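You operate a simulated robot arm through the tools that you are given. There is no shell and no other tool. Be economical: measure what you need, move in short steps, check, and stop when the job is done.

You are at the controls of a simulated robot arm. One attempt, no reset.

## Task
Stack the white and black sleeves on the long stem, set the ruler's slider about level, thread the nut on.
Fine: the slider ends about level with the top of the stack, less than one line of the ruler off; the loose nut is turned home on the sleeves; the other sleeve and the nut on the short stem stay.

Only the result counts: the job must be done as asked and must still hold three seconds after the hand-in. Knocking over, shifting, dropping, spilling or breaking anything else fails it.

## Robot
A 7-joint arm with a two-finger parallel gripper, hanging from a carriage that runs on a rail from [-1.624, 0] to [0.656, 0] (x, y) and turns from -324 to 364 degrees about z. Base frame: it is fixed where the carriage stands at the start and does not move with it; the origin is on the floor, on the carriage's upright axis, x ahead of it, y to its left, z up; the surface under the hand at the start is at about z = 0.832. Readings come in m, degrees, newtons and seconds.
With the tool pointing down near the work surface it reaches from about 0.26 to 0.68 m from the robot's upright axis, wherever it stands. Its first joint turns from -166.0 to 166.0 degrees. Places, roughly: foot of the long stem on the wooden block [0.7, 0.5, 0.9]; foot of the short stem on the wooden block [0.5, 0.5, 0.9]; ruler slider [0.8, 0.5, 0.9]; white sleeve (3x3x4 cm) [0.5, 0.2, 0.8]. Payload 3.91 kg.
The TCP is the grasp point between the finger pads, 0.03 m short of the fingertips. In the tool frame z runs along the fingers and y along their closing line. The gripper opens to 0.11 m. The fingers are 0.02 m wide and 0.01 m thick; the gripper's body (0.048 by 0.112 m) begins 0.055 m behind the TCP.
Orientation is that of the tool frame in the base frame, as a unit quaternion [x, y, z, w]. With the fingers straight down and closing along the base's y, the tool's x points along the base's -x, its y along +y and its z along -z.

## Interface
- The arm moves only by the tool servo_tool. Its argument "steps" is a list of rows, each a list of 6 numbers: the shift along the tool's x, y, z in m, then the turn, a rotation vector about the tool's x, y, z in degrees. In form: [[x, y, z, wx, wy, wz], ...]. A call has 1 to 10 rows; each row shifts and turns the commanded pose from where the row before left it, along the tool's axes as they then stand. "hand" is the opening, from 0 (shut) to 1 (fully open), set as the call begins (left out, the last holds). A row lasts 0.2 s, in which the tool goes at most 0.05 m and 8.6 degrees; a call with a longer step from one row to the next is refused whole, and so is a gripper value outside its range. Where a pose cannot be reached the arm comes as near as it can. A force on the tool above 60 N (or 10 N above the force at the start of the call, whichever is more), or a blocked arm, ends the call early, and 0.2 s more pass. The fingers move at their own pace (about 0.108 m/s each) and stop on an object; they squeeze with about 31 N. The grip force told is the motor's: it shows also when the fingers shut on nothing. Time passes only in rows, and 0.2 s behind the last, so rows that do not move let the fingers close. It gives the time, the measured TCP pose, the force on the tool (base axes), the opening and the grip force at its end, in the units of the frame above (readings bear some noise), with the torque about the TCP (base axes, N m) and any sound that the robot's microphone picked up.
- Cameras (640 x 400 px; columns grow to the right, rows downward): "scene" is now at [0.2795, 0.046, 1.4588]; the picture's right is [0.50, -0.87, 0.00], its down [-0.51, -0.29, -0.81] and it looks along [0.70, 0.40, -0.59] (base axes); focal length 265 px, centre (320, 200). "wrist" rides on the gripper at [0.072, 0.017, -0.103] in the tool frame; the picture's right is [-0.23, 0.97, 0.00], its down [-0.76, -0.18, -0.62] and it looks along [-0.61, -0.14, 0.78] (tool axes); focal length 222 px, centre (320, 200).
- snapshot(camera): a new picture of that camera. It takes no simulated time.
- lift_body(by): slides the trunk up (or, below 0, down) by that many m; the arm and the scene camera ride with it, the base frame stays. It gives what a move gives, with no picture.
- drive_base(legs): drives the robot by 1 to 6 legs, each [ahead, left, turn to the left] in m, m and degrees, along the robot's own axes; the way and the turn of a leg run together, so that a leg with both is an arc; at most 1.5 m and 180 degrees a leg. The arm and the cameras ride along, it lands a little off, and it stops where it bumps. It keeps to its track: a leg is cut to what the track allows. It gives what a move gives.
- head_to(pan, tilt): turns the head with the scene camera to pan (to the left, within 155 degrees either way) and tilt (down, from -29 to 69), counted from straight ahead of the robot. It gives what a move gives.
- pixel_to_xyz(camera, pixels): for up to 12 pixels [column, row] of the newest picture of that camera ("zoom" is the newest enlarged one), the place [x, y, z] in the base frame of the surface seen there, good to about 0.003 m, but the place of the scene camera against the robot may be out by one fixed shift of up to 0.012 m in any direction. It takes no simulated time.
- zoom(camera, box): a new picture of the part [left, top, right, bottom] of that camera's present view, enlarged. It takes no simulated time.
- hand_in(): hands the job in; it is judged then, once.

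Keep the steps short. Do not move on a guess: measure, check each grasp and each placing, and mend mistakes. In all there are 80 turns and 48 pictures (those below and enlarged ones count). Leave the gripper open and the arm clear of the work at the hand-in unless told otherwise, and finish with a single line.

The tools are called after "Request:" by a JSON object that holds its "fn" and its "kwargs". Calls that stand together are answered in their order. servo_tool: Moves the arm, as the interface text tells. Its arguments: {"type":"object","properties":{"steps":{"type":"array","items":{"type":"array","items":{"type":"number"}}},"hand":{"type":"number"}},"required":["steps"]} The other tools are called the same way: lift_body (by) slides the trunk up or down; drive_base (legs) drives the base; head_to (pan, tilt) turns the head that bears the scene camera; snapshot (camera) takes a picture; pixel_to_xyz (camera, pixels) gives the place of the surface under pixels of a picture; zoom (camera, box) takes an enlarged picture of a part of a camera's view; hand_in () hands the job in.

At the start:

```text
clock: 0.0
tool_pos: [0.6331, 0.1561, 1.2514]
orientation: [0.0, 1.0, 0.0, 0.0]
force: [-0.4, 0.2, -0.2]
torque: [0.0, 0.02, 0.0]
opening: 0.1099
grip_force: 0.2
trunk travel left (down, up): [-0.115, 0.465]
robot x, y, heading: [-0.0016, -0.0023, -0.1]
head pan, tilt: [29.9, 36.0]
```

scene: 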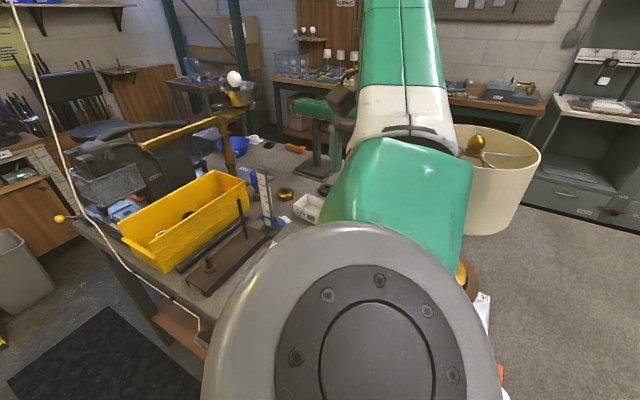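
wrist: 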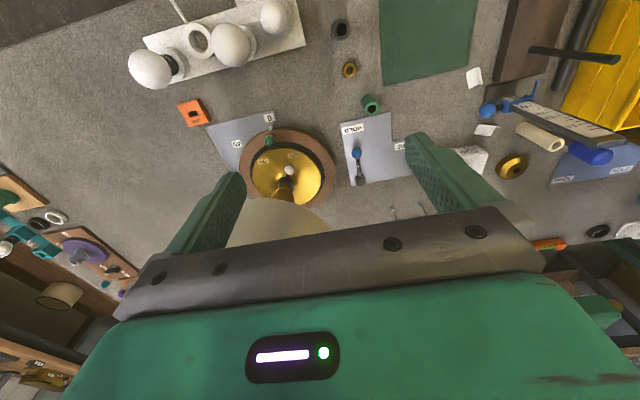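

I start by looking closer at both cameras' views of the work area.

Request:
{"fn": "zoom", "kwargs": {"camera": "wrist", "box": [320, 0, 640, 200]}}

Request:
{"fn": "zoom", "kwargs": {"camera": "scene", "box": [120, 120, 360, 300]}}

```text
2.00 times, centred on (480, 100) of wrist
```

zoom: 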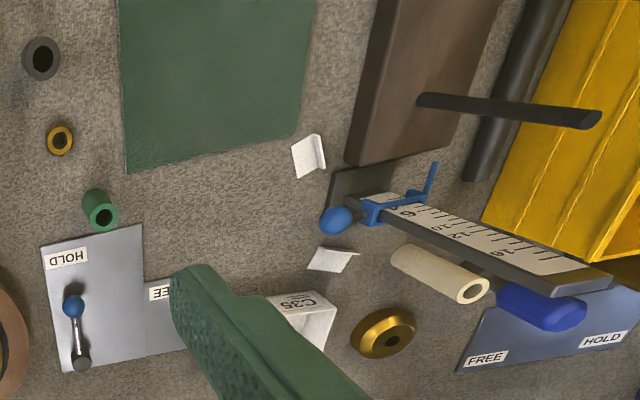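

```text
2.22 times, centred on (240, 210) of scene
```

zoom: 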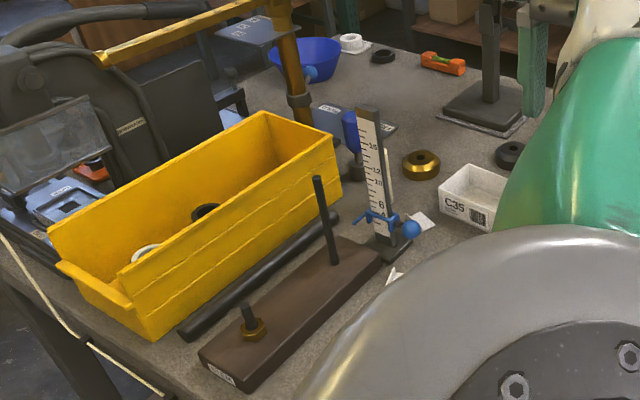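

Request:
{"fn": "snapshot", "kwargs": {"camera": "wrist"}}

Request:
{"fn": "pixel_to_xyz", "kwargs": {"camera": "wrist", "pixels": [[340, 30], [349, 70], [374, 100], [335, 24], [512, 165], [530, 60], [610, 60], [540, 138], [490, 110], [200, 42], [510, 100], [475, 160]]}}

```text
43 pictures are left
```

wrist: 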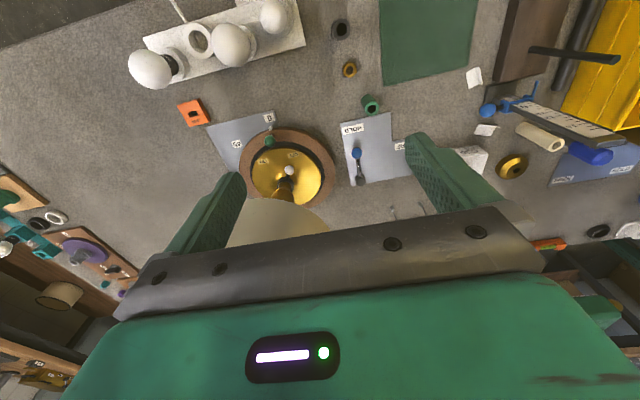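

```text
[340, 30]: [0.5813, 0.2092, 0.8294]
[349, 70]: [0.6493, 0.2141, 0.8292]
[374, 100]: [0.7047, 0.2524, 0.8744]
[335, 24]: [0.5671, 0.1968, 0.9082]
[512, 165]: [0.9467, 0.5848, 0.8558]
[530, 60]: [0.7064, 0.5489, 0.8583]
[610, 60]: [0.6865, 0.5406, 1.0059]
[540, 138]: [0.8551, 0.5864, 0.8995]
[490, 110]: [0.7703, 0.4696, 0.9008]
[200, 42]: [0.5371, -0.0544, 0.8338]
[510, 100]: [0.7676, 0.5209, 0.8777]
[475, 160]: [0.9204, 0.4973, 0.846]
```

The dark ring at (340,30), brass ring (349,70) and green sleeve (370,103) stand in a row; the white one must be out of view closer to me. I move the hand back 0.15 m to see it.

Request:
{"fn": "servo_tool", "kwargs": {"steps": [[0.04, 0, 0, 0, 0, 0], [0.04, 0, 0, 0, 0, 0], [0.04, 0, 0, 0, 0, 0], [0.03, 0, 0, 0, 0, 0], [0, 0, 0, 0, 0, 0]], "hand": 1}}

Request:
{"fn": "zoom", "kwargs": {"camera": "wrist", "box": [260, 0, 640, 238]}}

```text
clock: 1.2
tool_pos: [0.4833, 0.1565, 1.2503]
orientation: [0.0, 1.0, 0.0, 0.001]
force: [1.3, -0.2, 0.6]
torque: [0.0, 0.0, 0.0]
opening: 0.11
grip_force: 0.0
trunk travel left (down, up): [-0.115, 0.465]
robot x, y, heading: [0.0025, -0.0026, -0.1]
head pan, tilt: [29.9, 36.0]
```

```text
1.68 times, centred on (450, 119) of wrist
```

zoom: 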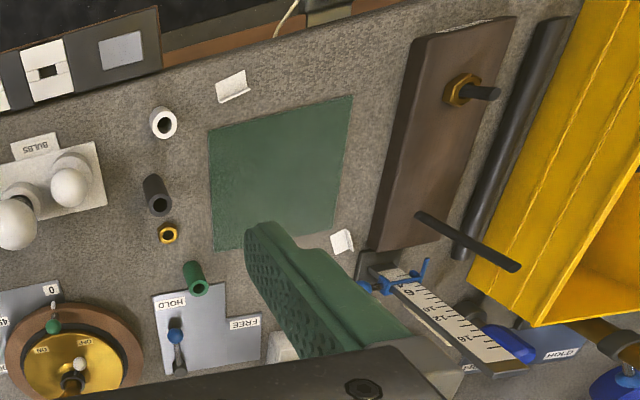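

Request:
{"fn": "pixel_to_xyz", "kwargs": {"camera": "zoom", "pixels": [[163, 112], [152, 123], [174, 127], [146, 200], [170, 200], [150, 190], [162, 227], [168, 243], [187, 288], [518, 268], [422, 215], [480, 92]]}}

Request:
{"fn": "pixel_to_xyz", "kwargs": {"camera": "zoom", "pixels": [[366, 288], [427, 260], [400, 290], [380, 270], [500, 370], [390, 180], [420, 150], [458, 103], [465, 80], [200, 276], [385, 288], [415, 282]]}}

```text
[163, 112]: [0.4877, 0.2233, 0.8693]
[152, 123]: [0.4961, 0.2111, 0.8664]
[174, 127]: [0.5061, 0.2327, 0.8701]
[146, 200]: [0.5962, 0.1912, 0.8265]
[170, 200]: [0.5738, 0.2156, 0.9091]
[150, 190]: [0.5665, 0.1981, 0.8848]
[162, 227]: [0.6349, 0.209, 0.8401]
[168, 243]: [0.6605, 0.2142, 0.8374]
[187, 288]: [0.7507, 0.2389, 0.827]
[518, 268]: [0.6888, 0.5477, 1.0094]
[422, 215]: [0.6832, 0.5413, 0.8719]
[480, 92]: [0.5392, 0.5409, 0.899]
```

```text
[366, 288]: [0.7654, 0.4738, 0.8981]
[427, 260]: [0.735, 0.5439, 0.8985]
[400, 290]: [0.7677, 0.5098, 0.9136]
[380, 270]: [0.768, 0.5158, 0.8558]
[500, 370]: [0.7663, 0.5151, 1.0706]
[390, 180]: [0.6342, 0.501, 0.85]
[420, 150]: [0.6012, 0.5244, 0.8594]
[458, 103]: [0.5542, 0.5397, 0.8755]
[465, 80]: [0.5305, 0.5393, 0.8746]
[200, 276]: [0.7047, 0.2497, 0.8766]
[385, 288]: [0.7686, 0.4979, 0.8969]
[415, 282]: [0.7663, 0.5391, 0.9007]
```

White sleeve stands at about [0.497, 0.223], top z 0.869; black [0.569, 0.207], top 0.909; loose nut [0.648, 0.212]; long stem [0.685, 0.543], top 1.009. I move above the white sleeve and measure again from nearer.

Request:
{"fn": "servo_tool", "kwargs": {"steps": [[-0.014, 0.04, 0, 0, 0, 0], [0, 0.0265, 0.02, 0, 0, 0], [0, 0, 0.045, 0, 0, 0], [0, 0, 0.045, 0, 0, 0], [0, 0, 0.045, 0, 0, 0], [0, 0, 0.045, 0, 0, 0], [0, 0, 0, 0, 0, 0]], "hand": 1}}

Request:
{"fn": "snapshot", "kwargs": {"camera": "wrist"}}

```text
clock: 2.8
tool_pos: [0.4975, 0.2236, 1.0518]
orientation: [0.0, 1.0, 0.0, 0.0]
force: [0.2, -0.1, -0.2]
torque: [0.01, -0.02, -0.02]
opening: 0.1098
grip_force: 0.0
trunk travel left (down, up): [-0.115, 0.465]
robot x, y, heading: [0.0021, 0.0026, 0.1]
head pan, tilt: [29.9, 36.0]
```

```text
41 pictures are left
```

wrist: 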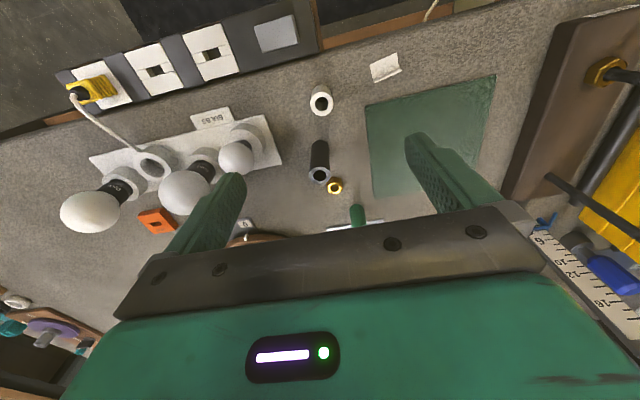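

Request:
{"fn": "pixel_to_xyz", "kwargs": {"camera": "wrist", "pixels": [[311, 103], [332, 103], [321, 112], [323, 94], [313, 96], [330, 110], [309, 178], [328, 179], [318, 183], [319, 168], [328, 187], [343, 187]]}}

Request:
{"fn": "zoom", "kwargs": {"camera": "wrist", "box": [280, 75, 376, 210]}}

```text
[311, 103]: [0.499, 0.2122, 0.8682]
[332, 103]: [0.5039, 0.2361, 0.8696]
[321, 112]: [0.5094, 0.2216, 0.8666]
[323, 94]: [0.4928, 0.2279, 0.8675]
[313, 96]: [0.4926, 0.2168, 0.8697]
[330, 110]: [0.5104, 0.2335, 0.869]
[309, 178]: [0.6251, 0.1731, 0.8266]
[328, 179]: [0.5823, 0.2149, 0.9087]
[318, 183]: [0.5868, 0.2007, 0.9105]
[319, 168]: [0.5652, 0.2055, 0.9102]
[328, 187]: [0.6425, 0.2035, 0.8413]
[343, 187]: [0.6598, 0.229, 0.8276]
```

```text
2.96 times, centred on (328, 142) of wrist
```

zoom: 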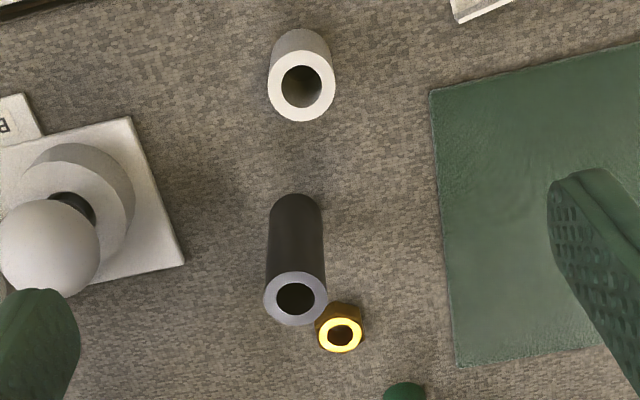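

White sleeve's centre works out at about [0.5015, 0.225]; the hand is centred within mm. I go down to z≈0.90 (tips at 0.87) first.

Request:
{"fn": "servo_tool", "kwargs": {"steps": [[-0.004, 0.0015, 0.03, 0, 0, 0], [0, 0, 0.04, 0, 0, 0], [0, 0, 0.04, 0, 0, 0], [0, 0, 0.03, 0, 0, 0], [0, 0, 0, 0, 0, 0]]}}

Request:
{"fn": "snapshot", "kwargs": {"camera": "wrist"}}

```text
clock: 4.0
tool_pos: [0.5007, 0.2235, 0.9102]
orientation: [0.0, 1.0, 0.0, 0.0]
force: [-0.1, 0.6, 0.5]
torque: [0.01, -0.02, -0.02]
opening: 0.1099
grip_force: 0.1
trunk travel left (down, up): [-0.115, 0.465]
robot x, y, heading: [0.0013, 0.0031, -0.2]
head pan, tilt: [29.9, 36.0]
```

```text
39 pictures are left
```

wrist: 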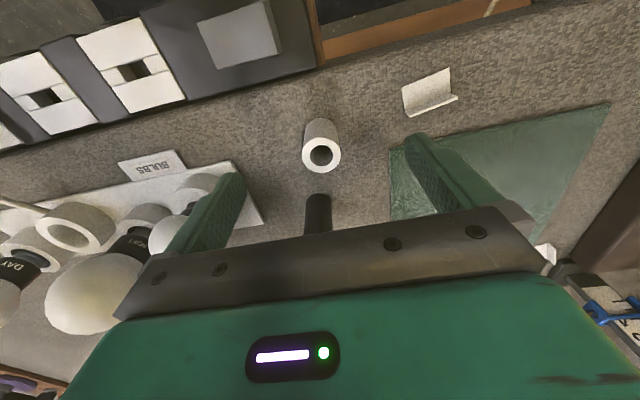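

Centred within ~1.5 mm (ring at (321,155)). I narrow the hand a little (bulbs are left of it), go down to z≈0.864 and close.

Request:
{"fn": "servo_tool", "kwargs": {"steps": [[-0.001, 0.0015, 0, 0, 0, 0], [0, 0, 0.016, 0, 0, 0], [0, 0, 0.015, 0, 0, 0], [0, 0, 0.015, 0, 0, 0], [0, 0, 0, 0, 0, 0]], "hand": 0.6}}

Request:
{"fn": "servo_tool", "kwargs": {"steps": [[0, 0, 0, 0, 0, 0], [0, 0, 0, 0, 0, 0], [0, 0, 0, 0, 0, 0]], "hand": 0}}

Request:
{"fn": "snapshot", "kwargs": {"camera": "wrist"}}

```text
clock: 5.2
tool_pos: [0.5012, 0.2252, 0.865]
orientation: [0.001, 1.0, 0.0, -0.001]
force: [0.8, 0.6, 0.8]
torque: [-0.01, 0.0, 0.03]
opening: 0.066
grip_force: 0.0
trunk travel left (down, up): [-0.115, 0.465]
robot x, y, heading: [-0.0011, 0.0003, 0.0]
head pan, tilt: [29.9, 36.0]
```

```text
clock: 6.0
tool_pos: [0.502, 0.2257, 0.8649]
orientation: [-0.001, 1.0, 0.0, 0.0]
force: [-0.4, 0.7, 0.3]
torque: [0.02, 0.03, -0.03]
opening: 0.0235
grip_force: 31.0
trunk travel left (down, up): [-0.115, 0.465]
robot x, y, heading: [0.0012, -0.0007, -0.3]
head pan, tilt: [29.9, 36.0]
```

```text
38 pictures are left
```

wrist: 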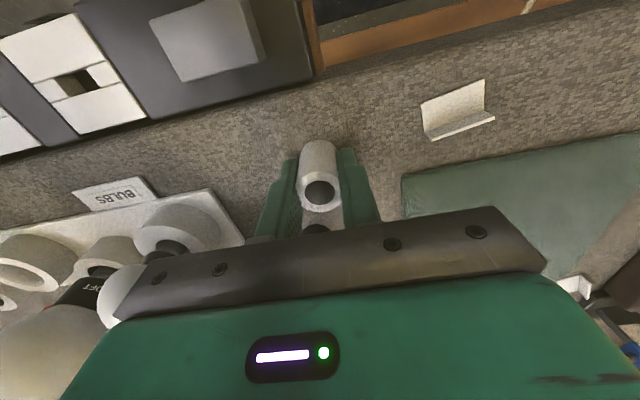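

The white sleeve is gripped (opening 0.0235). I lift it straight to z≈1.2 and check the surroundings in the scene camera before driving.

Request:
{"fn": "servo_tool", "kwargs": {"steps": [[0, 0, -0.02, 0, 0, 0], [0, 0, -0.045, 0, 0, 0], [0, 0, -0.045, 0, 0, 0], [0, 0, -0.045, 0, 0, 0], [0, 0, -0.045, 0, 0, 0], [0, 0, -0.045, 0, 0, 0], [0, 0, -0.045, 0, 0, 0], [0, 0, -0.045, 0, 0, 0], [0, 0, 0, 0, 0, 0]]}}

Request:
{"fn": "snapshot", "kwargs": {"camera": "scene"}}

Request:
{"fn": "pixel_to_xyz", "kwargs": {"camera": "scene", "pixels": [[370, 115], [470, 130], [520, 155], [500, 220], [475, 145], [263, 175], [229, 135], [180, 210], [244, 203]]}}

```text
clock: 8.0
tool_pos: [0.5025, 0.2258, 1.2007]
orientation: [0.0, 1.0, 0.0, 0.0]
force: [-0.1, -0.2, -0.1]
torque: [0.01, 0.02, 0.0]
opening: 0.0234
grip_force: 31.2
trunk travel left (down, up): [-0.115, 0.465]
robot x, y, heading: [-0.0058, 0.0001, -0.0]
head pan, tilt: [29.9, 36.0]
```

```text
37 pictures are left
```

scene: 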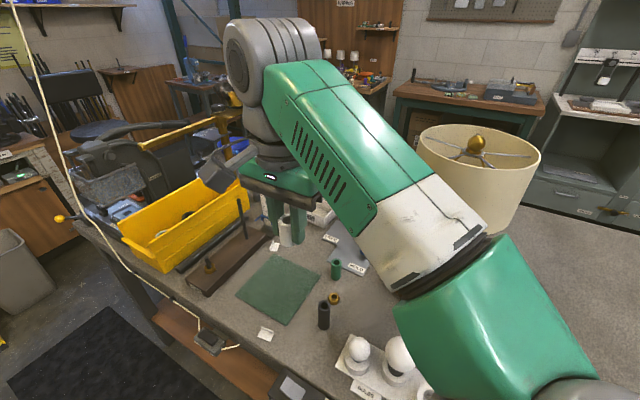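

```text
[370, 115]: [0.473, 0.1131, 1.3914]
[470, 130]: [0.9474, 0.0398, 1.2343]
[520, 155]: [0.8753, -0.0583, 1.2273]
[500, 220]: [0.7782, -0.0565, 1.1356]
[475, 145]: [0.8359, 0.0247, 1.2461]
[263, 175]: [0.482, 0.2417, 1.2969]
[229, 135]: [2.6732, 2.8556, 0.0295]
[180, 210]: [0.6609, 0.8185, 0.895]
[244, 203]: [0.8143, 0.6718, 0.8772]
```

The lamp stands at about [0.88, 0.02], 0.12 m radius, so I will keep the arm to the left of it. First I swing the hand to [0.385, 0.543] at z 1.2, over the clear end of the table, before driving 0.3 m ahead.

Request:
{"fn": "servo_tool", "kwargs": {"steps": [[0.015, 0.04, 0, 0, 0, 0], [0.015, 0.04, 0, 0, 0, 0], [0.015, 0.04, 0, 0, 0, 0], [0.015, 0.04, 0, 0, 0, 0], [0.015, 0.04, 0, 0, 0, 0], [0.015, 0.04, 0, 0, 0, 0], [0.015, 0.04, 0, 0, 0, 0], [0.012, 0.037, 0, 0, 0, 0], [0, 0, 0, 0, 0, 0]]}}

Request:
{"fn": "snapshot", "kwargs": {"camera": "scene"}}

```text
clock: 10.0
tool_pos: [0.3836, 0.5475, 1.1998]
orientation: [-0.001, 1.0, 0.0, 0.0]
force: [-0.2, 0.7, -0.1]
torque: [-0.01, 0.03, -0.02]
opening: 0.0235
grip_force: 31.1
trunk travel left (down, up): [-0.115, 0.465]
robot x, y, heading: [0.0011, -0.003, -0.1]
head pan, tilt: [29.9, 36.0]
```

```text
36 pictures are left
```

scene: 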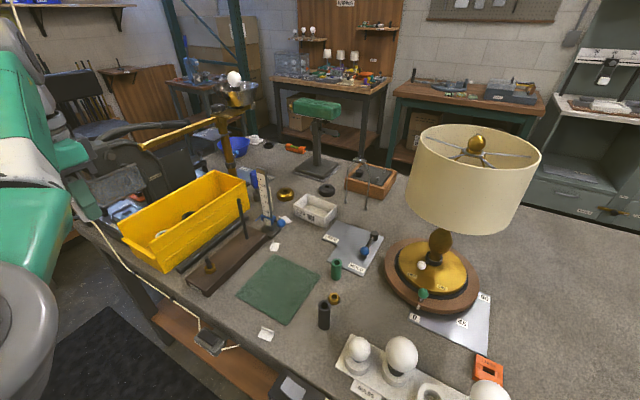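

The scene is now free of the arm. I measure the stem, ruler, yellow bar and clearances from here.

Request:
{"fn": "pixel_to_xyz", "kwargs": {"camera": "scene", "pixels": [[240, 200], [245, 236], [261, 170], [268, 222], [225, 118], [140, 150], [180, 132], [228, 160], [208, 265], [232, 95]]}}

Request:
{"fn": "zoom", "kwargs": {"camera": "scene", "box": [190, 155, 310, 245]}}

```text
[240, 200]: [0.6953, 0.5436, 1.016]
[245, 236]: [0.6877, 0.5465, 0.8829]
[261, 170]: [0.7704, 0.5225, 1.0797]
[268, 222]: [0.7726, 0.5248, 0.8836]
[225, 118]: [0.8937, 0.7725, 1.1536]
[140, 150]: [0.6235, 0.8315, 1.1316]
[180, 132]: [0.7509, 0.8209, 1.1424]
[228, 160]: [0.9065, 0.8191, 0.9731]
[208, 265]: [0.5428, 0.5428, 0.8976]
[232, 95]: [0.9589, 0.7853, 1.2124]
```

```text
4.44 times, centred on (250, 200) of scene
```

zoom: 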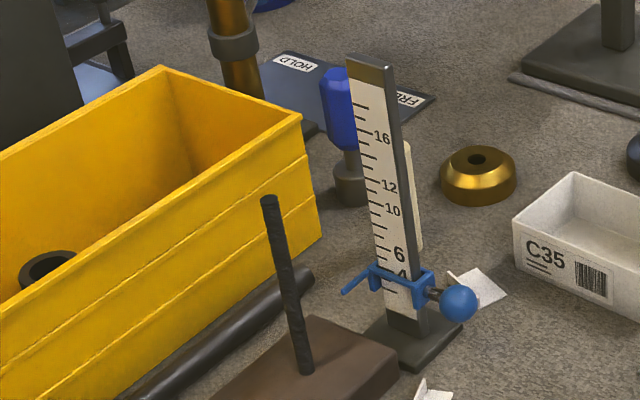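

Path is clear (yellow bar is at y≈0.82). I drive 0.31 m ahead.

Request:
{"fn": "drive_base", "kwargs": {"legs": [[0.31, 0, 0]]}}

Request:
{"fn": "snapshot", "kwargs": {"camera": "wrist"}}

Request:
{"fn": "snapshot", "kwargs": {"camera": "scene"}}

```text
clock: 12.1
tool_pos: [0.6886, 0.5476, 1.1995]
orientation: [-0.001, 1.0, -0.002, 0.0]
force: [-0.6, -0.7, 0.4]
torque: [-0.01, 0.0, -0.04]
opening: 0.0236
grip_force: 30.6
trunk travel left (down, up): [-0.115, 0.465]
robot x, y, heading: [0.3082, -0.0017, 0.2]
head pan, tilt: [29.9, 36.0]
```

```text
34 pictures are left
```

wrist: 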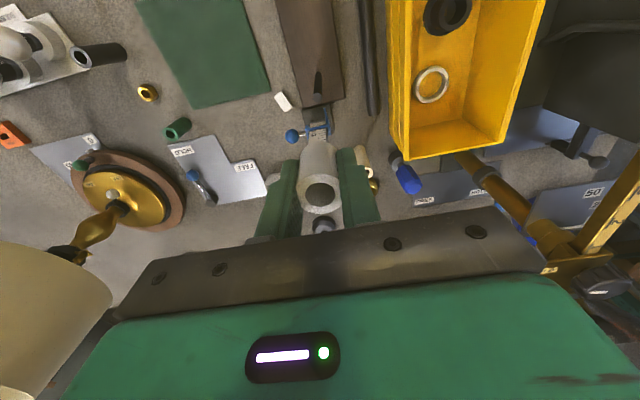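

```text
33 pictures are left
```

scene: 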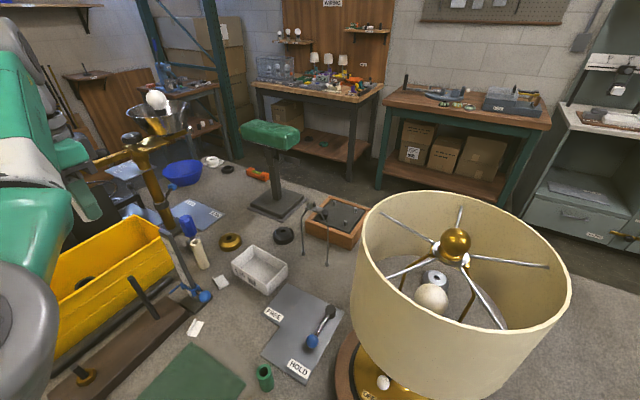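

The tip of the long stem appears at about (318,78), below the sleeve. I lower 0.11 m (sleeve bottom to ≈1.05, above the stem tip 1.01), pan the head to look at it, and check both views.

Request:
{"fn": "servo_tool", "kwargs": {"steps": [[0, 0, 0.04, 0, 0, 0], [0, 0, 0.04, 0, 0, 0], [0, 0, 0.03, 0, 0, 0], [0, 0, 0, 0, 0, 0]]}}

Request:
{"fn": "head_to", "kwargs": {"pan": 75, "tilt": 40}}

Request:
{"fn": "zoom", "kwargs": {"camera": "wrist", "box": [240, 60, 400, 210]}}

Request:
{"fn": "snapshot", "kwargs": {"camera": "scene"}}

```text
clock: 13.1
tool_pos: [0.688, 0.5457, 1.0909]
orientation: [-0.001, 1.0, 0.001, 0.0]
force: [0.3, 0.2, -0.4]
torque: [-0.05, -0.03, 0.02]
opening: 0.0234
grip_force: 31.2
trunk travel left (down, up): [-0.115, 0.465]
robot x, y, heading: [0.3106, -0.0012, -0.1]
head pan, tilt: [29.9, 36.0]
```

```text
clock: 14.2
tool_pos: [0.6883, 0.5462, 1.0897]
orientation: [-0.001, 1.0, 0.001, 0.0]
force: [0.0, 0.0, 0.0]
torque: [-0.03, 0.0, 0.0]
opening: 0.0235
grip_force: 30.9
trunk travel left (down, up): [-0.115, 0.465]
robot x, y, heading: [0.3055, -0.0031, 0.5]
head pan, tilt: [75.0, 40.0]
```

```text
2.67 times, centred on (320, 135) of wrist
```

zoom: 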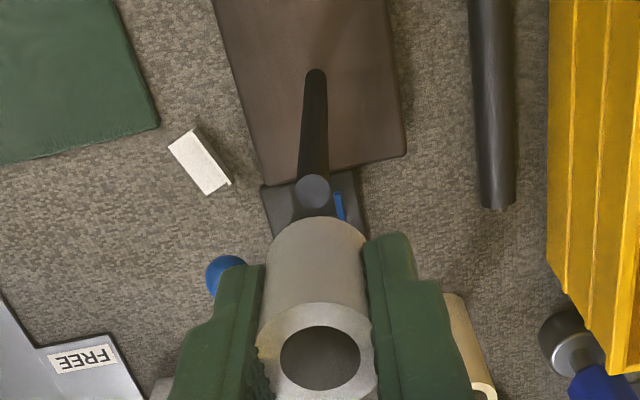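

```text
31 pictures are left
```

scene: 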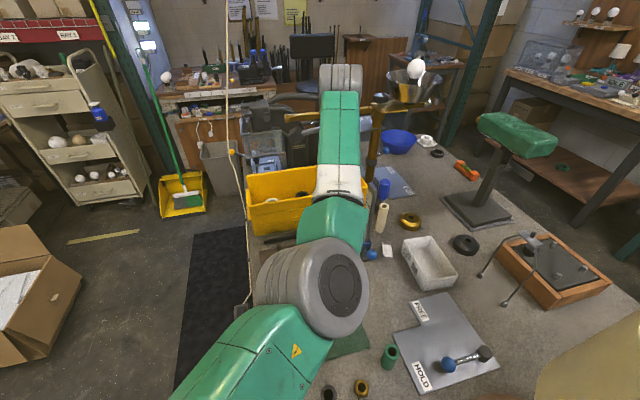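

Seen by the wrist camera, the stem tip (317,131) is about 3 mm toward me and 1 mm to the right of the sleeve's axis. I check this against the depth readings.

Request:
{"fn": "pixel_to_xyz", "kwargs": {"camera": "zoom", "pixels": [[313, 190], [308, 185], [318, 185], [308, 196], [318, 196], [313, 183]]}}

Request:
{"fn": "snapshot", "kwargs": {"camera": "wrist"}}

Request:
{"fn": "pixel_to_xyz", "kwargs": {"camera": "wrist", "pixels": [[317, 131], [318, 130], [316, 132], [319, 132], [302, 193], [337, 193], [319, 209], [318, 129]]}}

```text
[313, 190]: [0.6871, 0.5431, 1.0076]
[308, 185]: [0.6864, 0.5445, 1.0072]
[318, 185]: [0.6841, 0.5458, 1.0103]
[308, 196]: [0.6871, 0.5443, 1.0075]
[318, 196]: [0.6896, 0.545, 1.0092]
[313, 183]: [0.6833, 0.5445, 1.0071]
```

```text
30 pictures are left
```

wrist: 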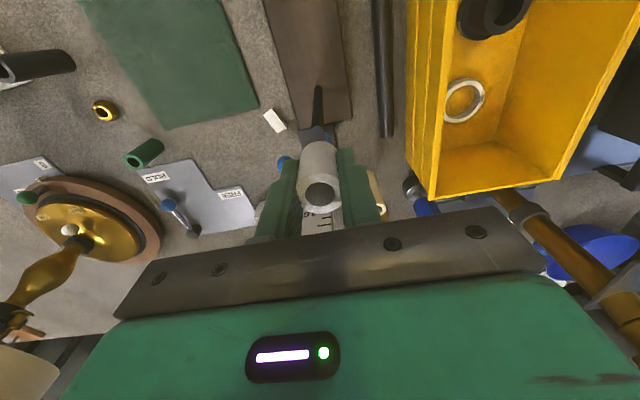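

```text
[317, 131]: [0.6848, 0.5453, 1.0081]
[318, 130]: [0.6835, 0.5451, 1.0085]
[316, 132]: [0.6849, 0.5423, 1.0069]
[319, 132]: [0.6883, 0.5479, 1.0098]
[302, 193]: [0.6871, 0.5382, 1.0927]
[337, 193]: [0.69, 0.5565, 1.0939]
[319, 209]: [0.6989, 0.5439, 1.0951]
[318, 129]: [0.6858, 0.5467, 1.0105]
```

Both agree: shift −2.8 mm in x, −1.5 mm in y. I apply it and lower 0.035 m (sleeve bottom ≈1.019, still above the tip), then look again.

Request:
{"fn": "servo_tool", "kwargs": {"steps": [[0.0028, -0.0015, 0, 0, 0, 0], [0, 0, 0.02, 0, 0, 0], [0, 0, 0.013, 0, 0, 0], [0, 0, 0, 0, 0, 0]]}}

Request:
{"fn": "zoom", "kwargs": {"camera": "wrist", "box": [260, 110, 380, 220]}}

```text
clock: 15.2
tool_pos: [0.6861, 0.5455, 1.0574]
orientation: [-0.003, 1.0, 0.001, 0.0]
force: [-0.7, 1.0, -1.1]
torque: [-0.03, 0.01, 0.01]
opening: 0.0235
grip_force: 31.3
trunk travel left (down, up): [-0.115, 0.465]
robot x, y, heading: [0.3092, 0.002, 0.1]
head pan, tilt: [75.0, 40.0]
```

```text
3.64 times, centred on (320, 165) of wrist
```

zoom: 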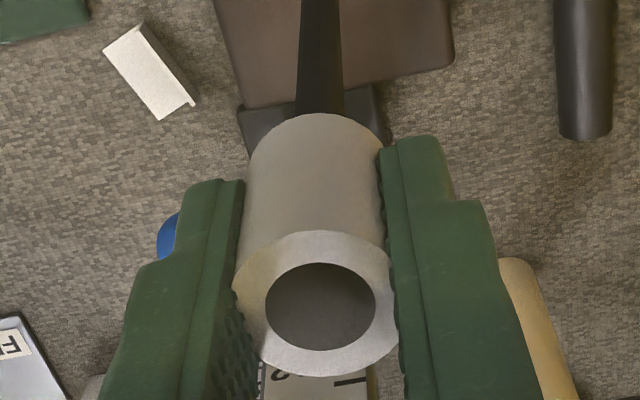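

The stem enters behind the sleeve nicely centred. I lower 25 mm slowly, watching the force.

Request:
{"fn": "servo_tool", "kwargs": {"steps": [[0, 0, 0.008, 0, 0, 0], [0, 0, 0.008, 0, 0, 0], [0, 0, 0.009, 0, 0, 0], [0, 0, 0, 0, 0, 0]]}}

Request:
{"fn": "zoom", "kwargs": {"camera": "wrist", "box": [260, 110, 380, 220]}}

```text
clock: 16.2
tool_pos: [0.686, 0.5451, 1.0327]
orientation: [-0.002, 1.0, 0.0, 0.0]
force: [0.3, 0.2, 0.3]
torque: [0.02, -0.02, -0.01]
opening: 0.0235
grip_force: 30.7
trunk travel left (down, up): [-0.115, 0.465]
robot x, y, heading: [0.3058, -0.0008, -0.2]
head pan, tilt: [75.0, 40.0]
```

```text
3.64 times, centred on (320, 165) of wrist
```

zoom: 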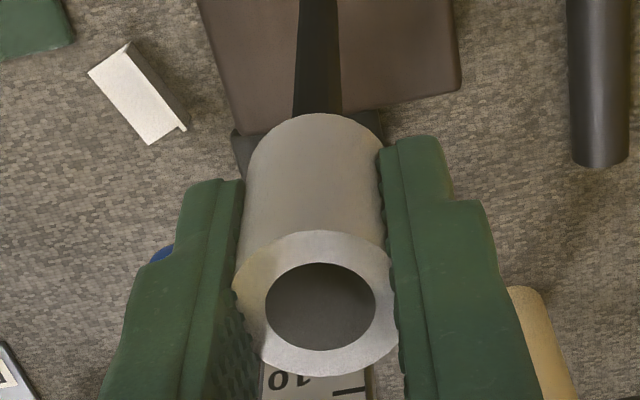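

No contact force with the sleeve 11 mm over the tip — it is threaded. I lower to z≈0.961 (the palm then is just above the stem tip).

Request:
{"fn": "servo_tool", "kwargs": {"steps": [[0, 0, 0.015, 0, 0, 0], [0, 0, 0.015, 0, 0, 0], [0, 0, 0.015, 0, 0, 0], [0, 0, 0.015, 0, 0, 0], [0, 0, 0.011, 0, 0, 0], [0, 0, 0, 0, 0, 0]]}}

Request:
{"fn": "zoom", "kwargs": {"camera": "wrist", "box": [240, 80, 400, 230]}}

```text
clock: 17.6
tool_pos: [0.6862, 0.5444, 0.9604]
orientation: [-0.002, 1.0, 0.0, 0.0]
force: [0.1, 1.1, -0.3]
torque: [-0.02, -0.01, -0.05]
opening: 0.0232
grip_force: 31.2
trunk travel left (down, up): [-0.115, 0.465]
robot x, y, heading: [0.3085, 0.0005, 0.3]
head pan, tilt: [75.0, 40.0]
```

```text
2.67 times, centred on (320, 155) of wrist
```

zoom: 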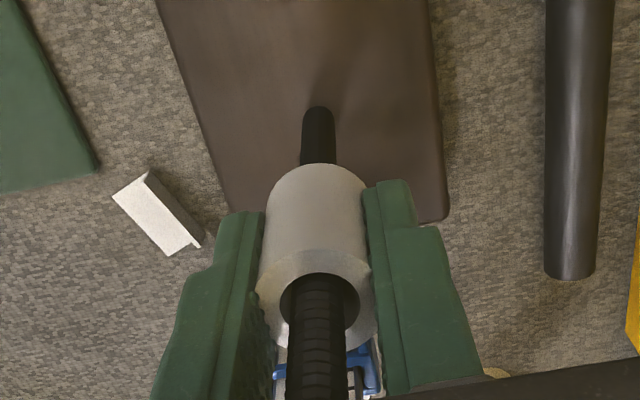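

The threaded stem stands in the sleeve's bore. I open the fingers to ~0.05 m so the sleeve slides down the stem.

Request:
{"fn": "servo_tool", "kwargs": {"steps": [[0, 0, 0, 0, 0, 0], [0, 0, 0, 0, 0, 0], [0, 0, 0, 0, 0, 0], [0, 0, 0, 0, 0, 0]], "hand": 0.45}}

Request:
{"fn": "servo_tool", "kwargs": {"steps": [[0, 0, -0.03, 0, 0, 0], [0, 0, -0.045, 0, 0, 0], [0, 0, -0.045, 0, 0, 0], [0, 0, -0.045, 0, 0, 0], [0, 0, -0.045, 0, 0, 0], [0, 0, -0.03, 0, 0, 0], [0, 0, 0, 0, 0, 0]]}}

Request:
{"fn": "zoom", "kwargs": {"camera": "wrist", "box": [240, 20, 440, 180]}}

```text
clock: 18.6
tool_pos: [0.686, 0.5468, 0.9604]
orientation: [-0.001, 1.0, 0.0, 0.0]
force: [0.4, 0.2, -0.1]
torque: [0.02, -0.02, -0.02]
opening: 0.0493
grip_force: 0.0
trunk travel left (down, up): [-0.115, 0.465]
robot x, y, heading: [0.3085, -0.003, 0.3]
head pan, tilt: [75.0, 40.0]
```

```text
clock: 20.2
tool_pos: [0.6892, 0.5449, 1.1993]
orientation: [-0.003, 1.0, 0.0, 0.0]
force: [0.8, 0.3, -0.3]
torque: [-0.01, 0.02, 0.0]
opening: 0.0496
grip_force: 0.0
trunk travel left (down, up): [-0.115, 0.465]
robot x, y, heading: [0.3097, 0.0037, 0.3]
head pan, tilt: [75.0, 40.0]
```

```text
2.50 times, centred on (340, 100) of wrist
```

zoom: 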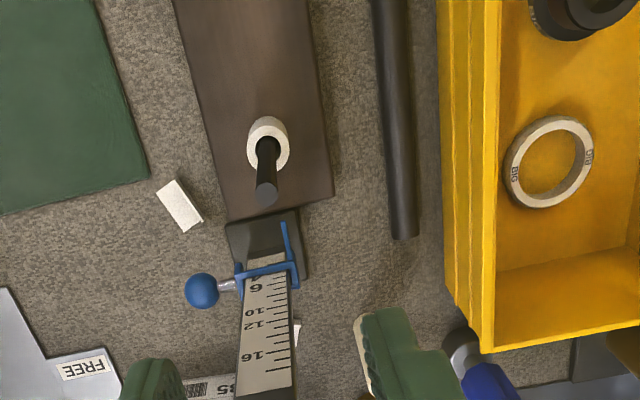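

White sleeve sits on the block around the long stem. Next the black one at about [0.574, 0.206]: I drive back the same safe way, then move over it.

Request:
{"fn": "drive_base", "kwargs": {"legs": [[-0.31, 0, 0]]}}

Request:
{"fn": "servo_tool", "kwargs": {"steps": [[-0.0217, -0.0377, 0, 0, 0, 0], [-0.0217, -0.0377, 0, 0, 0, 0], [-0.0217, -0.0377, 0, 0, 0, 0], [-0.0217, -0.0377, 0, 0, 0, 0], [-0.0217, -0.0377, 0, 0, 0, 0], [-0.0217, -0.0377, 0, 0, 0, 0], [-0.0217, -0.0377, 0, 0, 0, 0], [-0.0217, -0.0377, 0, 0, 0, 0], [-0.0217, -0.0377, 0, 0, 0, 0], [0, 0, 0, 0, 0, 0]]}}

Request:
{"fn": "servo_tool", "kwargs": {"steps": [[0, 0, 0.04, 0, 0, 0], [0, 0, 0.04, 0, 0, 0], [0, 0, 0.04, 0, 0, 0], [0, 0, 0, 0, 0, 0]]}}

Request:
{"fn": "snapshot", "kwargs": {"camera": "wrist"}}

```text
clock: 22.3
tool_pos: [0.3866, 0.5461, 1.2003]
orientation: [-0.001, 1.0, -0.001, 0.0]
force: [-0.3, -0.3, 0.3]
torque: [-0.04, -0.04, 0.03]
opening: 0.0497
grip_force: 0.0
trunk travel left (down, up): [-0.115, 0.465]
robot x, y, heading: [0.0052, 0.001, 0.2]
head pan, tilt: [75.0, 40.0]
```

```text
clock: 24.5
tool_pos: [0.5816, 0.2066, 1.1996]
orientation: [-0.002, 1.0, -0.002, 0.0]
force: [0.6, 0.0, -0.3]
torque: [0.04, 0.03, 0.01]
opening: 0.0496
grip_force: 0.1
trunk travel left (down, up): [-0.115, 0.465]
robot x, y, heading: [0.0042, -0.0026, -0.1]
head pan, tilt: [75.0, 40.0]
```

```text
clock: 25.5
tool_pos: [0.5812, 0.2083, 1.0789]
orientation: [-0.002, 1.0, 0.001, 0.0]
force: [-0.9, -0.5, 0.4]
torque: [0.01, -0.01, 0.01]
opening: 0.0495
grip_force: 0.0
trunk travel left (down, up): [-0.115, 0.465]
robot x, y, heading: [0.0039, 0.0025, 0.0]
head pan, tilt: [75.0, 40.0]
```

```text
25 pictures are left
```

wrist: 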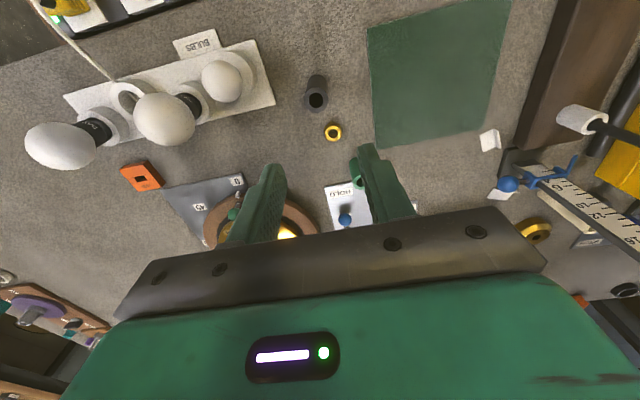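

Request:
{"fn": "pixel_to_xyz", "kwargs": {"camera": "wrist", "pixels": [[307, 98], [325, 99], [316, 108], [316, 90], [310, 92], [322, 106], [333, 125], [333, 139], [325, 132], [341, 132], [327, 126], [339, 138]]}}

```text
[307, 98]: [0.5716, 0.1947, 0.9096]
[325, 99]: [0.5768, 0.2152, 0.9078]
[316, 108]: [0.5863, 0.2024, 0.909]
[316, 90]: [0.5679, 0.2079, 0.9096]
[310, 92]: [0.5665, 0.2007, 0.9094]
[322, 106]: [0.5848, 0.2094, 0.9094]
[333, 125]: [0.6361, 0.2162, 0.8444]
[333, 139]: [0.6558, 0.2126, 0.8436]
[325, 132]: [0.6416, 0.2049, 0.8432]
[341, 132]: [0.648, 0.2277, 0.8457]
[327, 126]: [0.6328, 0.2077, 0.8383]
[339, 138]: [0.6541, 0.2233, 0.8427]
```

Black sleeve centre [0.5757, 0.205]; nut [0.646, 0.215], top 0.844. I centre on the black sleeve and go down to z≈0.89, then close.

Request:
{"fn": "servo_tool", "kwargs": {"steps": [[0.0055, -0.0033, 0.02, 0, 0, 0], [0, 0, 0.035, 0, 0, 0], [0, 0, 0.035, 0, 0, 0], [0, 0, 0.03, 0, 0, 0], [0, 0, 0.02, 0, 0, 0], [0, 0, 0, 0, 0, 0]]}}

Request:
{"fn": "zoom", "kwargs": {"camera": "wrist", "box": [230, 90, 410, 240]}}

```text
clock: 26.9
tool_pos: [0.5788, 0.2045, 0.9396]
orientation: [-0.001, 1.0, -0.001, 0.0]
force: [-0.5, 0.1, 1.0]
torque: [0.0, 0.02, 0.03]
opening: 0.0498
grip_force: 0.0
trunk travel left (down, up): [-0.115, 0.465]
robot x, y, heading: [0.0065, 0.0006, 0.1]
head pan, tilt: [75.0, 40.0]
```

```text
2.67 times, centred on (320, 165) of wrist
```

zoom: 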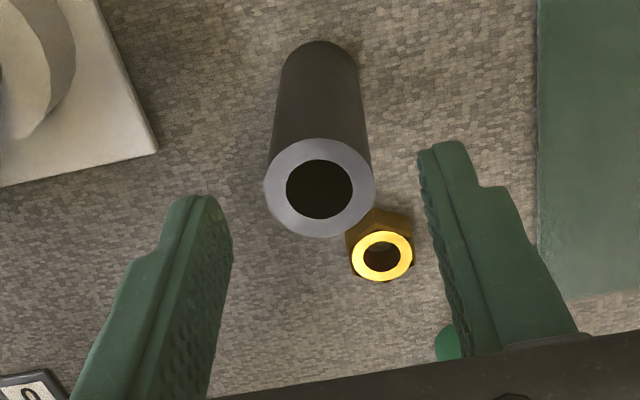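

Ring at (320,160): centred within 1 mm. Down 50 mm and close.

Request:
{"fn": "servo_tool", "kwargs": {"steps": [[0.001, 0, 0.018, 0, 0, 0], [0, 0, 0.018, 0, 0, 0], [0, 0, 0.014, 0, 0, 0], [0, 0, 0, 0, 0, 0]]}}

Request:
{"fn": "servo_tool", "kwargs": {"steps": [[0, 0, 0, 0, 0, 0], [0, 0, 0, 0, 0, 0], [0, 0, 0, 0, 0, 0]], "hand": 0}}

```text
clock: 27.9
tool_pos: [0.5755, 0.205, 0.8891]
orientation: [-0.002, 1.0, -0.001, 0.0]
force: [0.1, 0.0, 0.6]
torque: [0.03, 0.03, -0.01]
opening: 0.0493
grip_force: 0.1
trunk travel left (down, up): [-0.115, 0.465]
robot x, y, heading: [0.008, -0.001, 0.3]
head pan, tilt: [75.0, 40.0]
```

```text
clock: 28.7
tool_pos: [0.5764, 0.2048, 0.8892]
orientation: [-0.001, 1.0, 0.0, 0.0]
force: [-0.3, 0.0, -0.5]
torque: [0.0, -0.01, 0.0]
opening: 0.0239
grip_force: 30.9
trunk travel left (down, up): [-0.115, 0.465]
robot x, y, heading: [0.0031, -0.0026, 0.1]
head pan, tilt: [75.0, 40.0]
```

Gripped (0.0239). Lift to z≈1.2, swing left, drive ahead to the stem.

Request:
{"fn": "servo_tool", "kwargs": {"steps": [[0, 0, -0.03, 0, 0, 0], [0, 0, -0.045, 0, 0, 0], [0, 0, -0.045, 0, 0, 0], [0, 0, -0.045, 0, 0, 0], [0, 0, -0.045, 0, 0, 0], [0, 0, -0.045, 0, 0, 0], [0, 0, -0.045, 0, 0, 0], [0, 0, 0, 0, 0, 0]]}}

Request:
{"fn": "servo_tool", "kwargs": {"steps": [[0.0213, 0.0378, 0, 0, 0, 0], [0.0213, 0.0378, 0, 0, 0, 0], [0.0213, 0.0378, 0, 0, 0, 0], [0.0213, 0.0378, 0, 0, 0, 0], [0.0213, 0.0378, 0, 0, 0, 0], [0.0213, 0.0378, 0, 0, 0, 0], [0.0213, 0.0378, 0, 0, 0, 0], [0.0213, 0.0378, 0, 0, 0, 0], [0.0213, 0.0378, 0, 0, 0, 0], [0, 0, 0, 0, 0, 0]]}}

Request:
{"fn": "drive_base", "kwargs": {"legs": [[0.303, 0, 0]]}}

Request:
{"fn": "servo_tool", "kwargs": {"steps": [[0, 0, 0.03, 0, 0, 0], [0, 0, 0.03, 0, 0, 0], [0, 0, 0, 0, 0, 0], [0, 0, 0, 0, 0, 0]]}}

Request:
{"fn": "zoom", "kwargs": {"camera": "wrist", "box": [240, 60, 400, 210]}}

```text
clock: 30.5
tool_pos: [0.578, 0.2019, 1.1906]
orientation: [-0.001, 1.0, 0.0, 0.0]
force: [-0.5, 0.2, -0.3]
torque: [-0.02, -0.01, 0.01]
opening: 0.0238
grip_force: 30.9
trunk travel left (down, up): [-0.115, 0.465]
robot x, y, heading: [0.0092, -0.0012, 0.2]
head pan, tilt: [75.0, 40.0]
```

```text
clock: 32.7
tool_pos: [0.3809, 0.541, 1.1894]
orientation: [-0.002, 1.0, 0.0, 0.0]
force: [0.0, 0.6, -0.4]
torque: [-0.01, 0.0, -0.01]
opening: 0.0236
grip_force: 31.0
trunk travel left (down, up): [-0.115, 0.465]
robot x, y, heading: [0.0052, 0.001, 0.2]
head pan, tilt: [75.0, 40.0]
```

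```text
clock: 34.8
tool_pos: [0.6896, 0.5406, 1.1895]
orientation: [-0.002, 1.0, -0.001, 0.0]
force: [0.0, -0.1, 0.3]
torque: [0.01, 0.01, -0.01]
opening: 0.0238
grip_force: 30.7
trunk travel left (down, up): [-0.115, 0.465]
robot x, y, heading: [0.311, 0.0001, 0.3]
head pan, tilt: [75.0, 40.0]
```

```text
clock: 35.8
tool_pos: [0.6894, 0.5393, 1.1299]
orientation: [-0.002, 1.0, -0.001, 0.0]
force: [0.4, 0.3, 0.5]
torque: [-0.02, 0.01, 0.03]
opening: 0.0237
grip_force: 30.7
trunk travel left (down, up): [-0.115, 0.465]
robot x, y, heading: [0.3107, -0.002, 0.2]
head pan, tilt: [75.0, 40.0]
```

```text
2.67 times, centred on (320, 135) of wrist
```

zoom: 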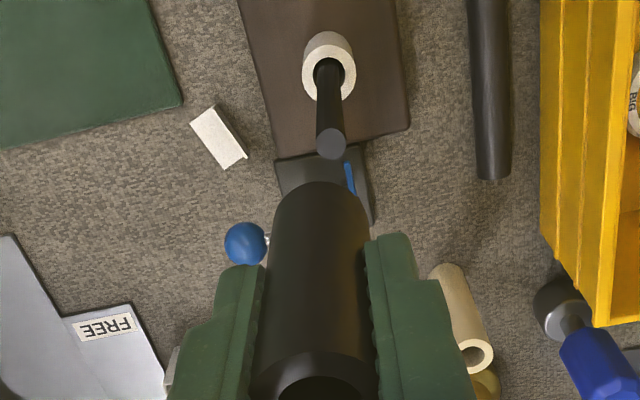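

Stem tip at (324.5,114): 2 mm toward me, 5 mm left (+y). I correct and lower 45 mm (bottom ≈1.025, above the 1.0085 tip), then check.

Request:
{"fn": "servo_tool", "kwargs": {"steps": [[0.002, 0.0049, 0, 0, 0, 0], [0, 0, 0.02, 0, 0, 0], [0, 0, 0.02, 0, 0, 0], [0, 0, 0.003, 0, 0, 0], [0, 0, 0, 0, 0, 0]]}}

Request:
{"fn": "zoom", "kwargs": {"camera": "wrist", "box": [240, 80, 400, 230]}}

```text
clock: 37.0
tool_pos: [0.6871, 0.5445, 1.0864]
orientation: [-0.002, 1.0, 0.0, 0.0]
force: [-0.1, 1.0, -0.8]
torque: [0.02, 0.02, 0.0]
opening: 0.0236
grip_force: 30.5
trunk travel left (down, up): [-0.115, 0.465]
robot x, y, heading: [0.3082, -0.0005, 0.2]
head pan, tilt: [75.0, 40.0]
```

```text
2.67 times, centred on (320, 155) of wrist
```

zoom: 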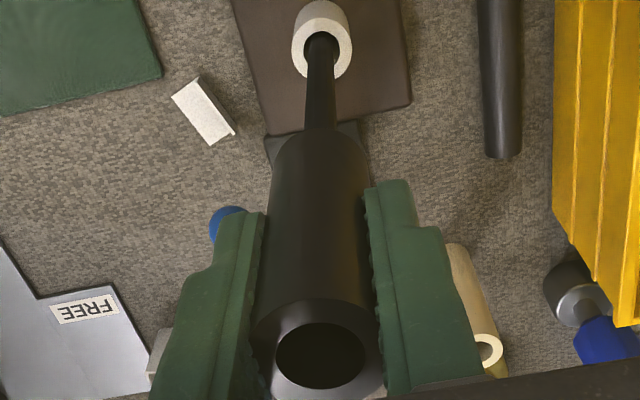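

Sleeve aligned within ~1 mm. I shift 1 mm toward me and lower slowly over the tip.

Request:
{"fn": "servo_tool", "kwargs": {"steps": [[0.001, 0, 0.008, 0, 0, 0], [0, 0, 0.008, 0, 0, 0], [0, 0, 0.008, 0, 0, 0], [0, 0, 0.008, 0, 0, 0], [0, 0, 0.008, 0, 0, 0], [0, 0, 0, 0, 0, 0]]}}

```text
clock: 38.4
tool_pos: [0.6865, 0.5453, 1.0452]
orientation: [-0.002, 1.0, -0.002, 0.0]
force: [-0.1, -0.1, 0.1]
torque: [-0.03, -0.02, -0.02]
opening: 0.0237
grip_force: 31.3
trunk travel left (down, up): [-0.115, 0.465]
robot x, y, heading: [0.3106, -0.0043, 0.3]
head pan, tilt: [75.0, 40.0]
```

Free of force with the sleeve 23 mm over the tip. I go on down to just above the white sleeve, then feel for contact.

Request:
{"fn": "servo_tool", "kwargs": {"steps": [[0, 0, 0.015, 0, 0, 0], [0, 0, 0.015, 0, 0, 0], [0, 0, 0.015, 0, 0, 0], [0, 0, 0.015, 0, 0, 0], [0, 0, 0.01, 0, 0, 0], [0, 0, 0.005, 0, 0, 0], [0, 0, 0, 0, 0, 0]]}}

Request:
{"fn": "servo_tool", "kwargs": {"steps": [[0, 0, 0.002, 0, 0, 0], [0, 0, 0.002, 0, 0, 0], [0, 0, 0.001, 0, 0, 0], [0, 0, 0, 0, 0, 0]]}}

Request:
{"fn": "zoom", "kwargs": {"camera": "wrist", "box": [240, 60, 400, 230]}}

```text
clock: 40.0
tool_pos: [0.6855, 0.5439, 0.9704]
orientation: [-0.001, 1.0, -0.001, 0.0]
force: [0.7, 0.4, -0.3]
torque: [0.02, -0.04, -0.01]
opening: 0.0236
grip_force: 31.2
trunk travel left (down, up): [-0.115, 0.465]
robot x, y, heading: [0.3112, -0.0023, 0.1]
head pan, tilt: [75.0, 40.0]
```

```text
clock: 41.0
tool_pos: [0.6856, 0.5439, 0.966]
orientation: [-0.001, 1.0, -0.001, 0.001]
force: [-0.3, -0.5, -0.5]
torque: [-0.04, 0.01, -0.05]
opening: 0.0237
grip_force: 30.6
trunk travel left (down, up): [-0.115, 0.465]
robot x, y, heading: [0.3149, 0.0033, 0.1]
head pan, tilt: [75.0, 40.0]
```

```text
2.35 times, centred on (320, 145) of wrist
```

zoom: 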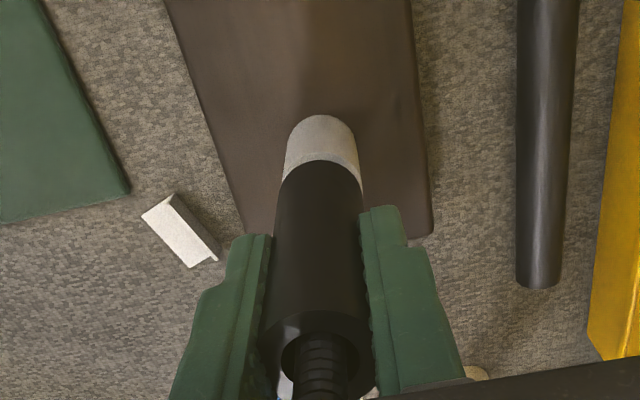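

A small gap to the white sleeve is left. I lower in 1 mm rows for contact.

Request:
{"fn": "servo_tool", "kwargs": {"steps": [[0, 0, 0.001, 0, 0, 0], [0, 0, 0.001, 0, 0, 0], [0, 0, 0.001, 0, 0, 0], [0, 0, 0.001, 0, 0, 0], [0, 0, 0, 0, 0, 0]]}}

```text
clock: 42.1
tool_pos: [0.6854, 0.5456, 0.9611]
orientation: [-0.001, 1.0, -0.001, 0.0]
force: [0.0, -0.1, 0.3]
torque: [-0.03, -0.02, -0.04]
opening: 0.0236
grip_force: 31.1
trunk travel left (down, up): [-0.115, 0.465]
robot x, y, heading: [0.311, -0.0017, 0.2]
head pan, tilt: [75.0, 40.0]
```

Request:
{"fn": "servo_tool", "kwargs": {"steps": [[0, 0, 0.001, 0, 0, 0], [0, 0, 0.001, 0, 0, 0], [0, 0, 0.001, 0, 0, 0], [0, 0, 0, 0, 0, 0]]}}

```text
clock: 43.1
tool_pos: [0.6844, 0.5458, 0.9576]
orientation: [-0.001, 1.0, -0.001, 0.0]
force: [0.5, -0.1, -0.3]
torque: [0.0, -0.02, 0.02]
opening: 0.0238
grip_force: 31.5
trunk travel left (down, up): [-0.115, 0.465]
robot x, y, heading: [0.3088, 0.0035, 0.0]
head pan, tilt: [75.0, 40.0]
```

Still no contact; the remaining gap is ~1–2 mm and the palm nears the tip. I release here and rise.

Request:
{"fn": "servo_tool", "kwargs": {"steps": [[0, 0, 0, 0, 0, 0], [0, 0, 0, 0, 0, 0], [0, 0, 0, 0, 0, 0]], "hand": 0.45}}

Request:
{"fn": "servo_tool", "kwargs": {"steps": [[0, 0, -0.03, 0, 0, 0], [0, 0, -0.045, 0, 0, 0], [0, 0, -0.045, 0, 0, 0], [0, 0, -0.045, 0, 0, 0], [0, 0, -0.045, 0, 0, 0], [0, 0, -0.03, 0, 0, 0], [0, 0, 0, 0, 0, 0]]}}

Request:
{"fn": "zoom", "kwargs": {"camera": "wrist", "box": [240, 20, 440, 180]}}

```text
clock: 44.0
tool_pos: [0.6861, 0.5461, 0.9598]
orientation: [-0.002, 1.0, -0.001, -0.001]
force: [-0.4, -0.3, 0.0]
torque: [-0.03, 0.02, -0.02]
opening: 0.0492
grip_force: 0.1
trunk travel left (down, up): [-0.115, 0.465]
robot x, y, heading: [0.3116, -0.0015, 0.0]
head pan, tilt: [75.0, 40.0]
```

```text
clock: 45.5
tool_pos: [0.686, 0.5471, 1.2017]
orientation: [-0.002, 1.0, -0.001, -0.001]
force: [0.2, 0.2, -0.3]
torque: [-0.05, 0.0, 0.0]
opening: 0.0496
grip_force: 0.2
trunk travel left (down, up): [-0.115, 0.465]
robot x, y, heading: [0.3126, 0.0009, 0.4]
head pan, tilt: [75.0, 40.0]
```

```text
2.50 times, centred on (340, 100) of wrist
```

zoom: 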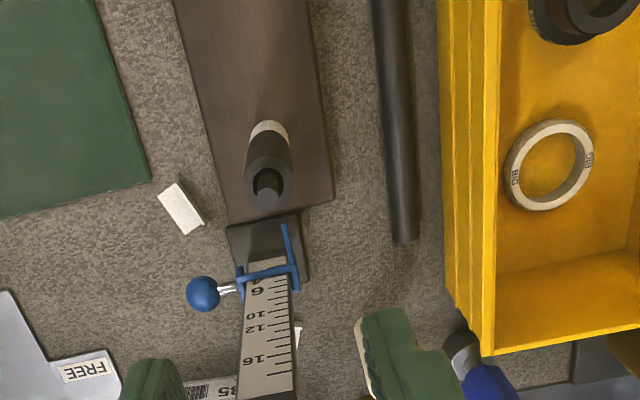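

The stack stands: black on white, stem tip out on top. I measure stack top, slider and the ruler lines.

Request:
{"fn": "pixel_to_xyz", "kwargs": {"camera": "zoom", "pixels": [[250, 180], [288, 176], [289, 190], [270, 202], [202, 293], [240, 282], [265, 274], [293, 268], [286, 229], [286, 291], [289, 325], [291, 357]]}}

Request:
{"fn": "zoom", "kwargs": {"camera": "wrist", "box": [300, 110, 370, 180]}}

```text
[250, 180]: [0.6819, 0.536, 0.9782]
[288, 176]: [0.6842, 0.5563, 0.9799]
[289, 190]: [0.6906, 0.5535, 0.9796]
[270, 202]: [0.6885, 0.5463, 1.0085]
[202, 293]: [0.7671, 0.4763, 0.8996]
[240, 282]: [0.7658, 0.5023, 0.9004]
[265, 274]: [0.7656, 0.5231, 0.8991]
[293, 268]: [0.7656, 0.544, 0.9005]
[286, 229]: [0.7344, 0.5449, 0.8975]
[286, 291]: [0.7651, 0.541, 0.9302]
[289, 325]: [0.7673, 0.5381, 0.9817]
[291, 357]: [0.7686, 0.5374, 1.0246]
```

```text
5.71 times, centred on (335, 145) of wrist
```

zoom: 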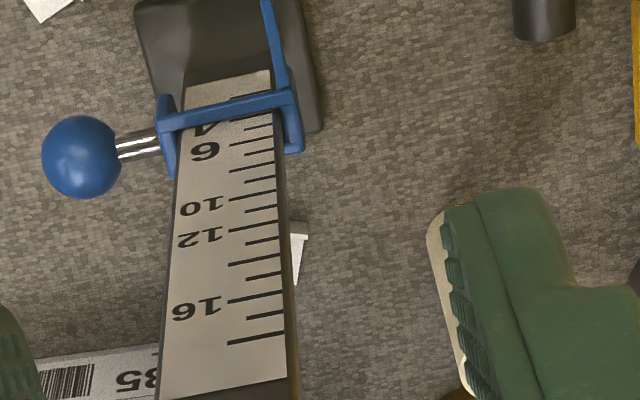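

Stack top z ≈0.980 equals ruler mark 12; the slider sits at ≈0.899, so it must rise ≈8 cm. Its handle is the blue ball at [0.767, 0.476, 0.899]. I will grip the ball from my side with a tilted hand so the body stays clear of the ruler: move over to [0.767, 0.40], turn the tool −90°, tilt −40°.

Request:
{"fn": "servo_tool", "kwargs": {"steps": [[-0.02, -0.0365, 0.01, 0, 0, 0], [-0.02, -0.0365, 0.01, 0, 0, 0], [-0.02, -0.0365, 0.01, 0, 0, 0], [-0.021, -0.0365, 0.01, 0, 0, 0], [0, 0, 0, 0, 0, -8.2], [0, 0, 0, 0, 0, -8.2], [0, 0, 0, 0, 0, -8.2], [0, 0, 0, 0, 0, -8.2], [0, 0, 0, 0, 0, -8.2], [0, 0, 0, 0, 0, -8.2]]}}

Request:
{"fn": "servo_tool", "kwargs": {"steps": [[0, 0, 0, 0, 0, -8.2], [0, 0, 0, 0, 0, -8.2], [0, 0, 0, 0, 0, -8.2], [0, 0, 0, 0, 0, -8.2], [0, 0, 0, 0, 0, -8], [0, 0, 0, 0, -8, 0], [0, 0, 0, 0, -8, 0], [0, 0, 0, 0, -8, 0], [0, 0, 0, 0, -8, 0], [0, 0, 0, 0, -8, 0]]}}

Request:
{"fn": "snapshot", "kwargs": {"camera": "wrist"}}

```text
clock: 47.8
tool_pos: [0.7666, 0.4004, 1.1587]
orientation: [-0.419, 0.908, 0.0, -0.001]
force: [0.5, -0.6, 0.1]
torque: [0.03, 0.01, 0.02]
opening: 0.0493
grip_force: 0.0
trunk travel left (down, up): [-0.115, 0.465]
robot x, y, heading: [0.3092, 0.0021, 0.4]
head pan, tilt: [75.0, 40.0]
```

```text
clock: 50.0
tool_pos: [0.7678, 0.4002, 1.1598]
orientation: [0.665, -0.663, -0.243, -0.242]
force: [0.0, -0.1, -0.1]
torque: [0.04, 0.0, 0.03]
opening: 0.0496
grip_force: 0.0
trunk travel left (down, up): [-0.115, 0.465]
robot x, y, heading: [0.3085, -0.0012, 0.2]
head pan, tilt: [75.0, 40.0]
```

```text
18 pictures are left
```

wrist: 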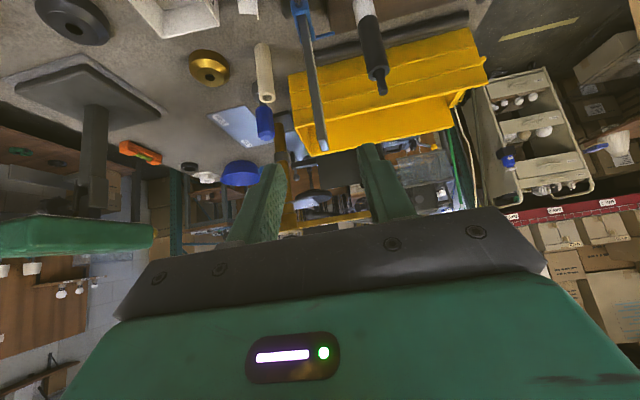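

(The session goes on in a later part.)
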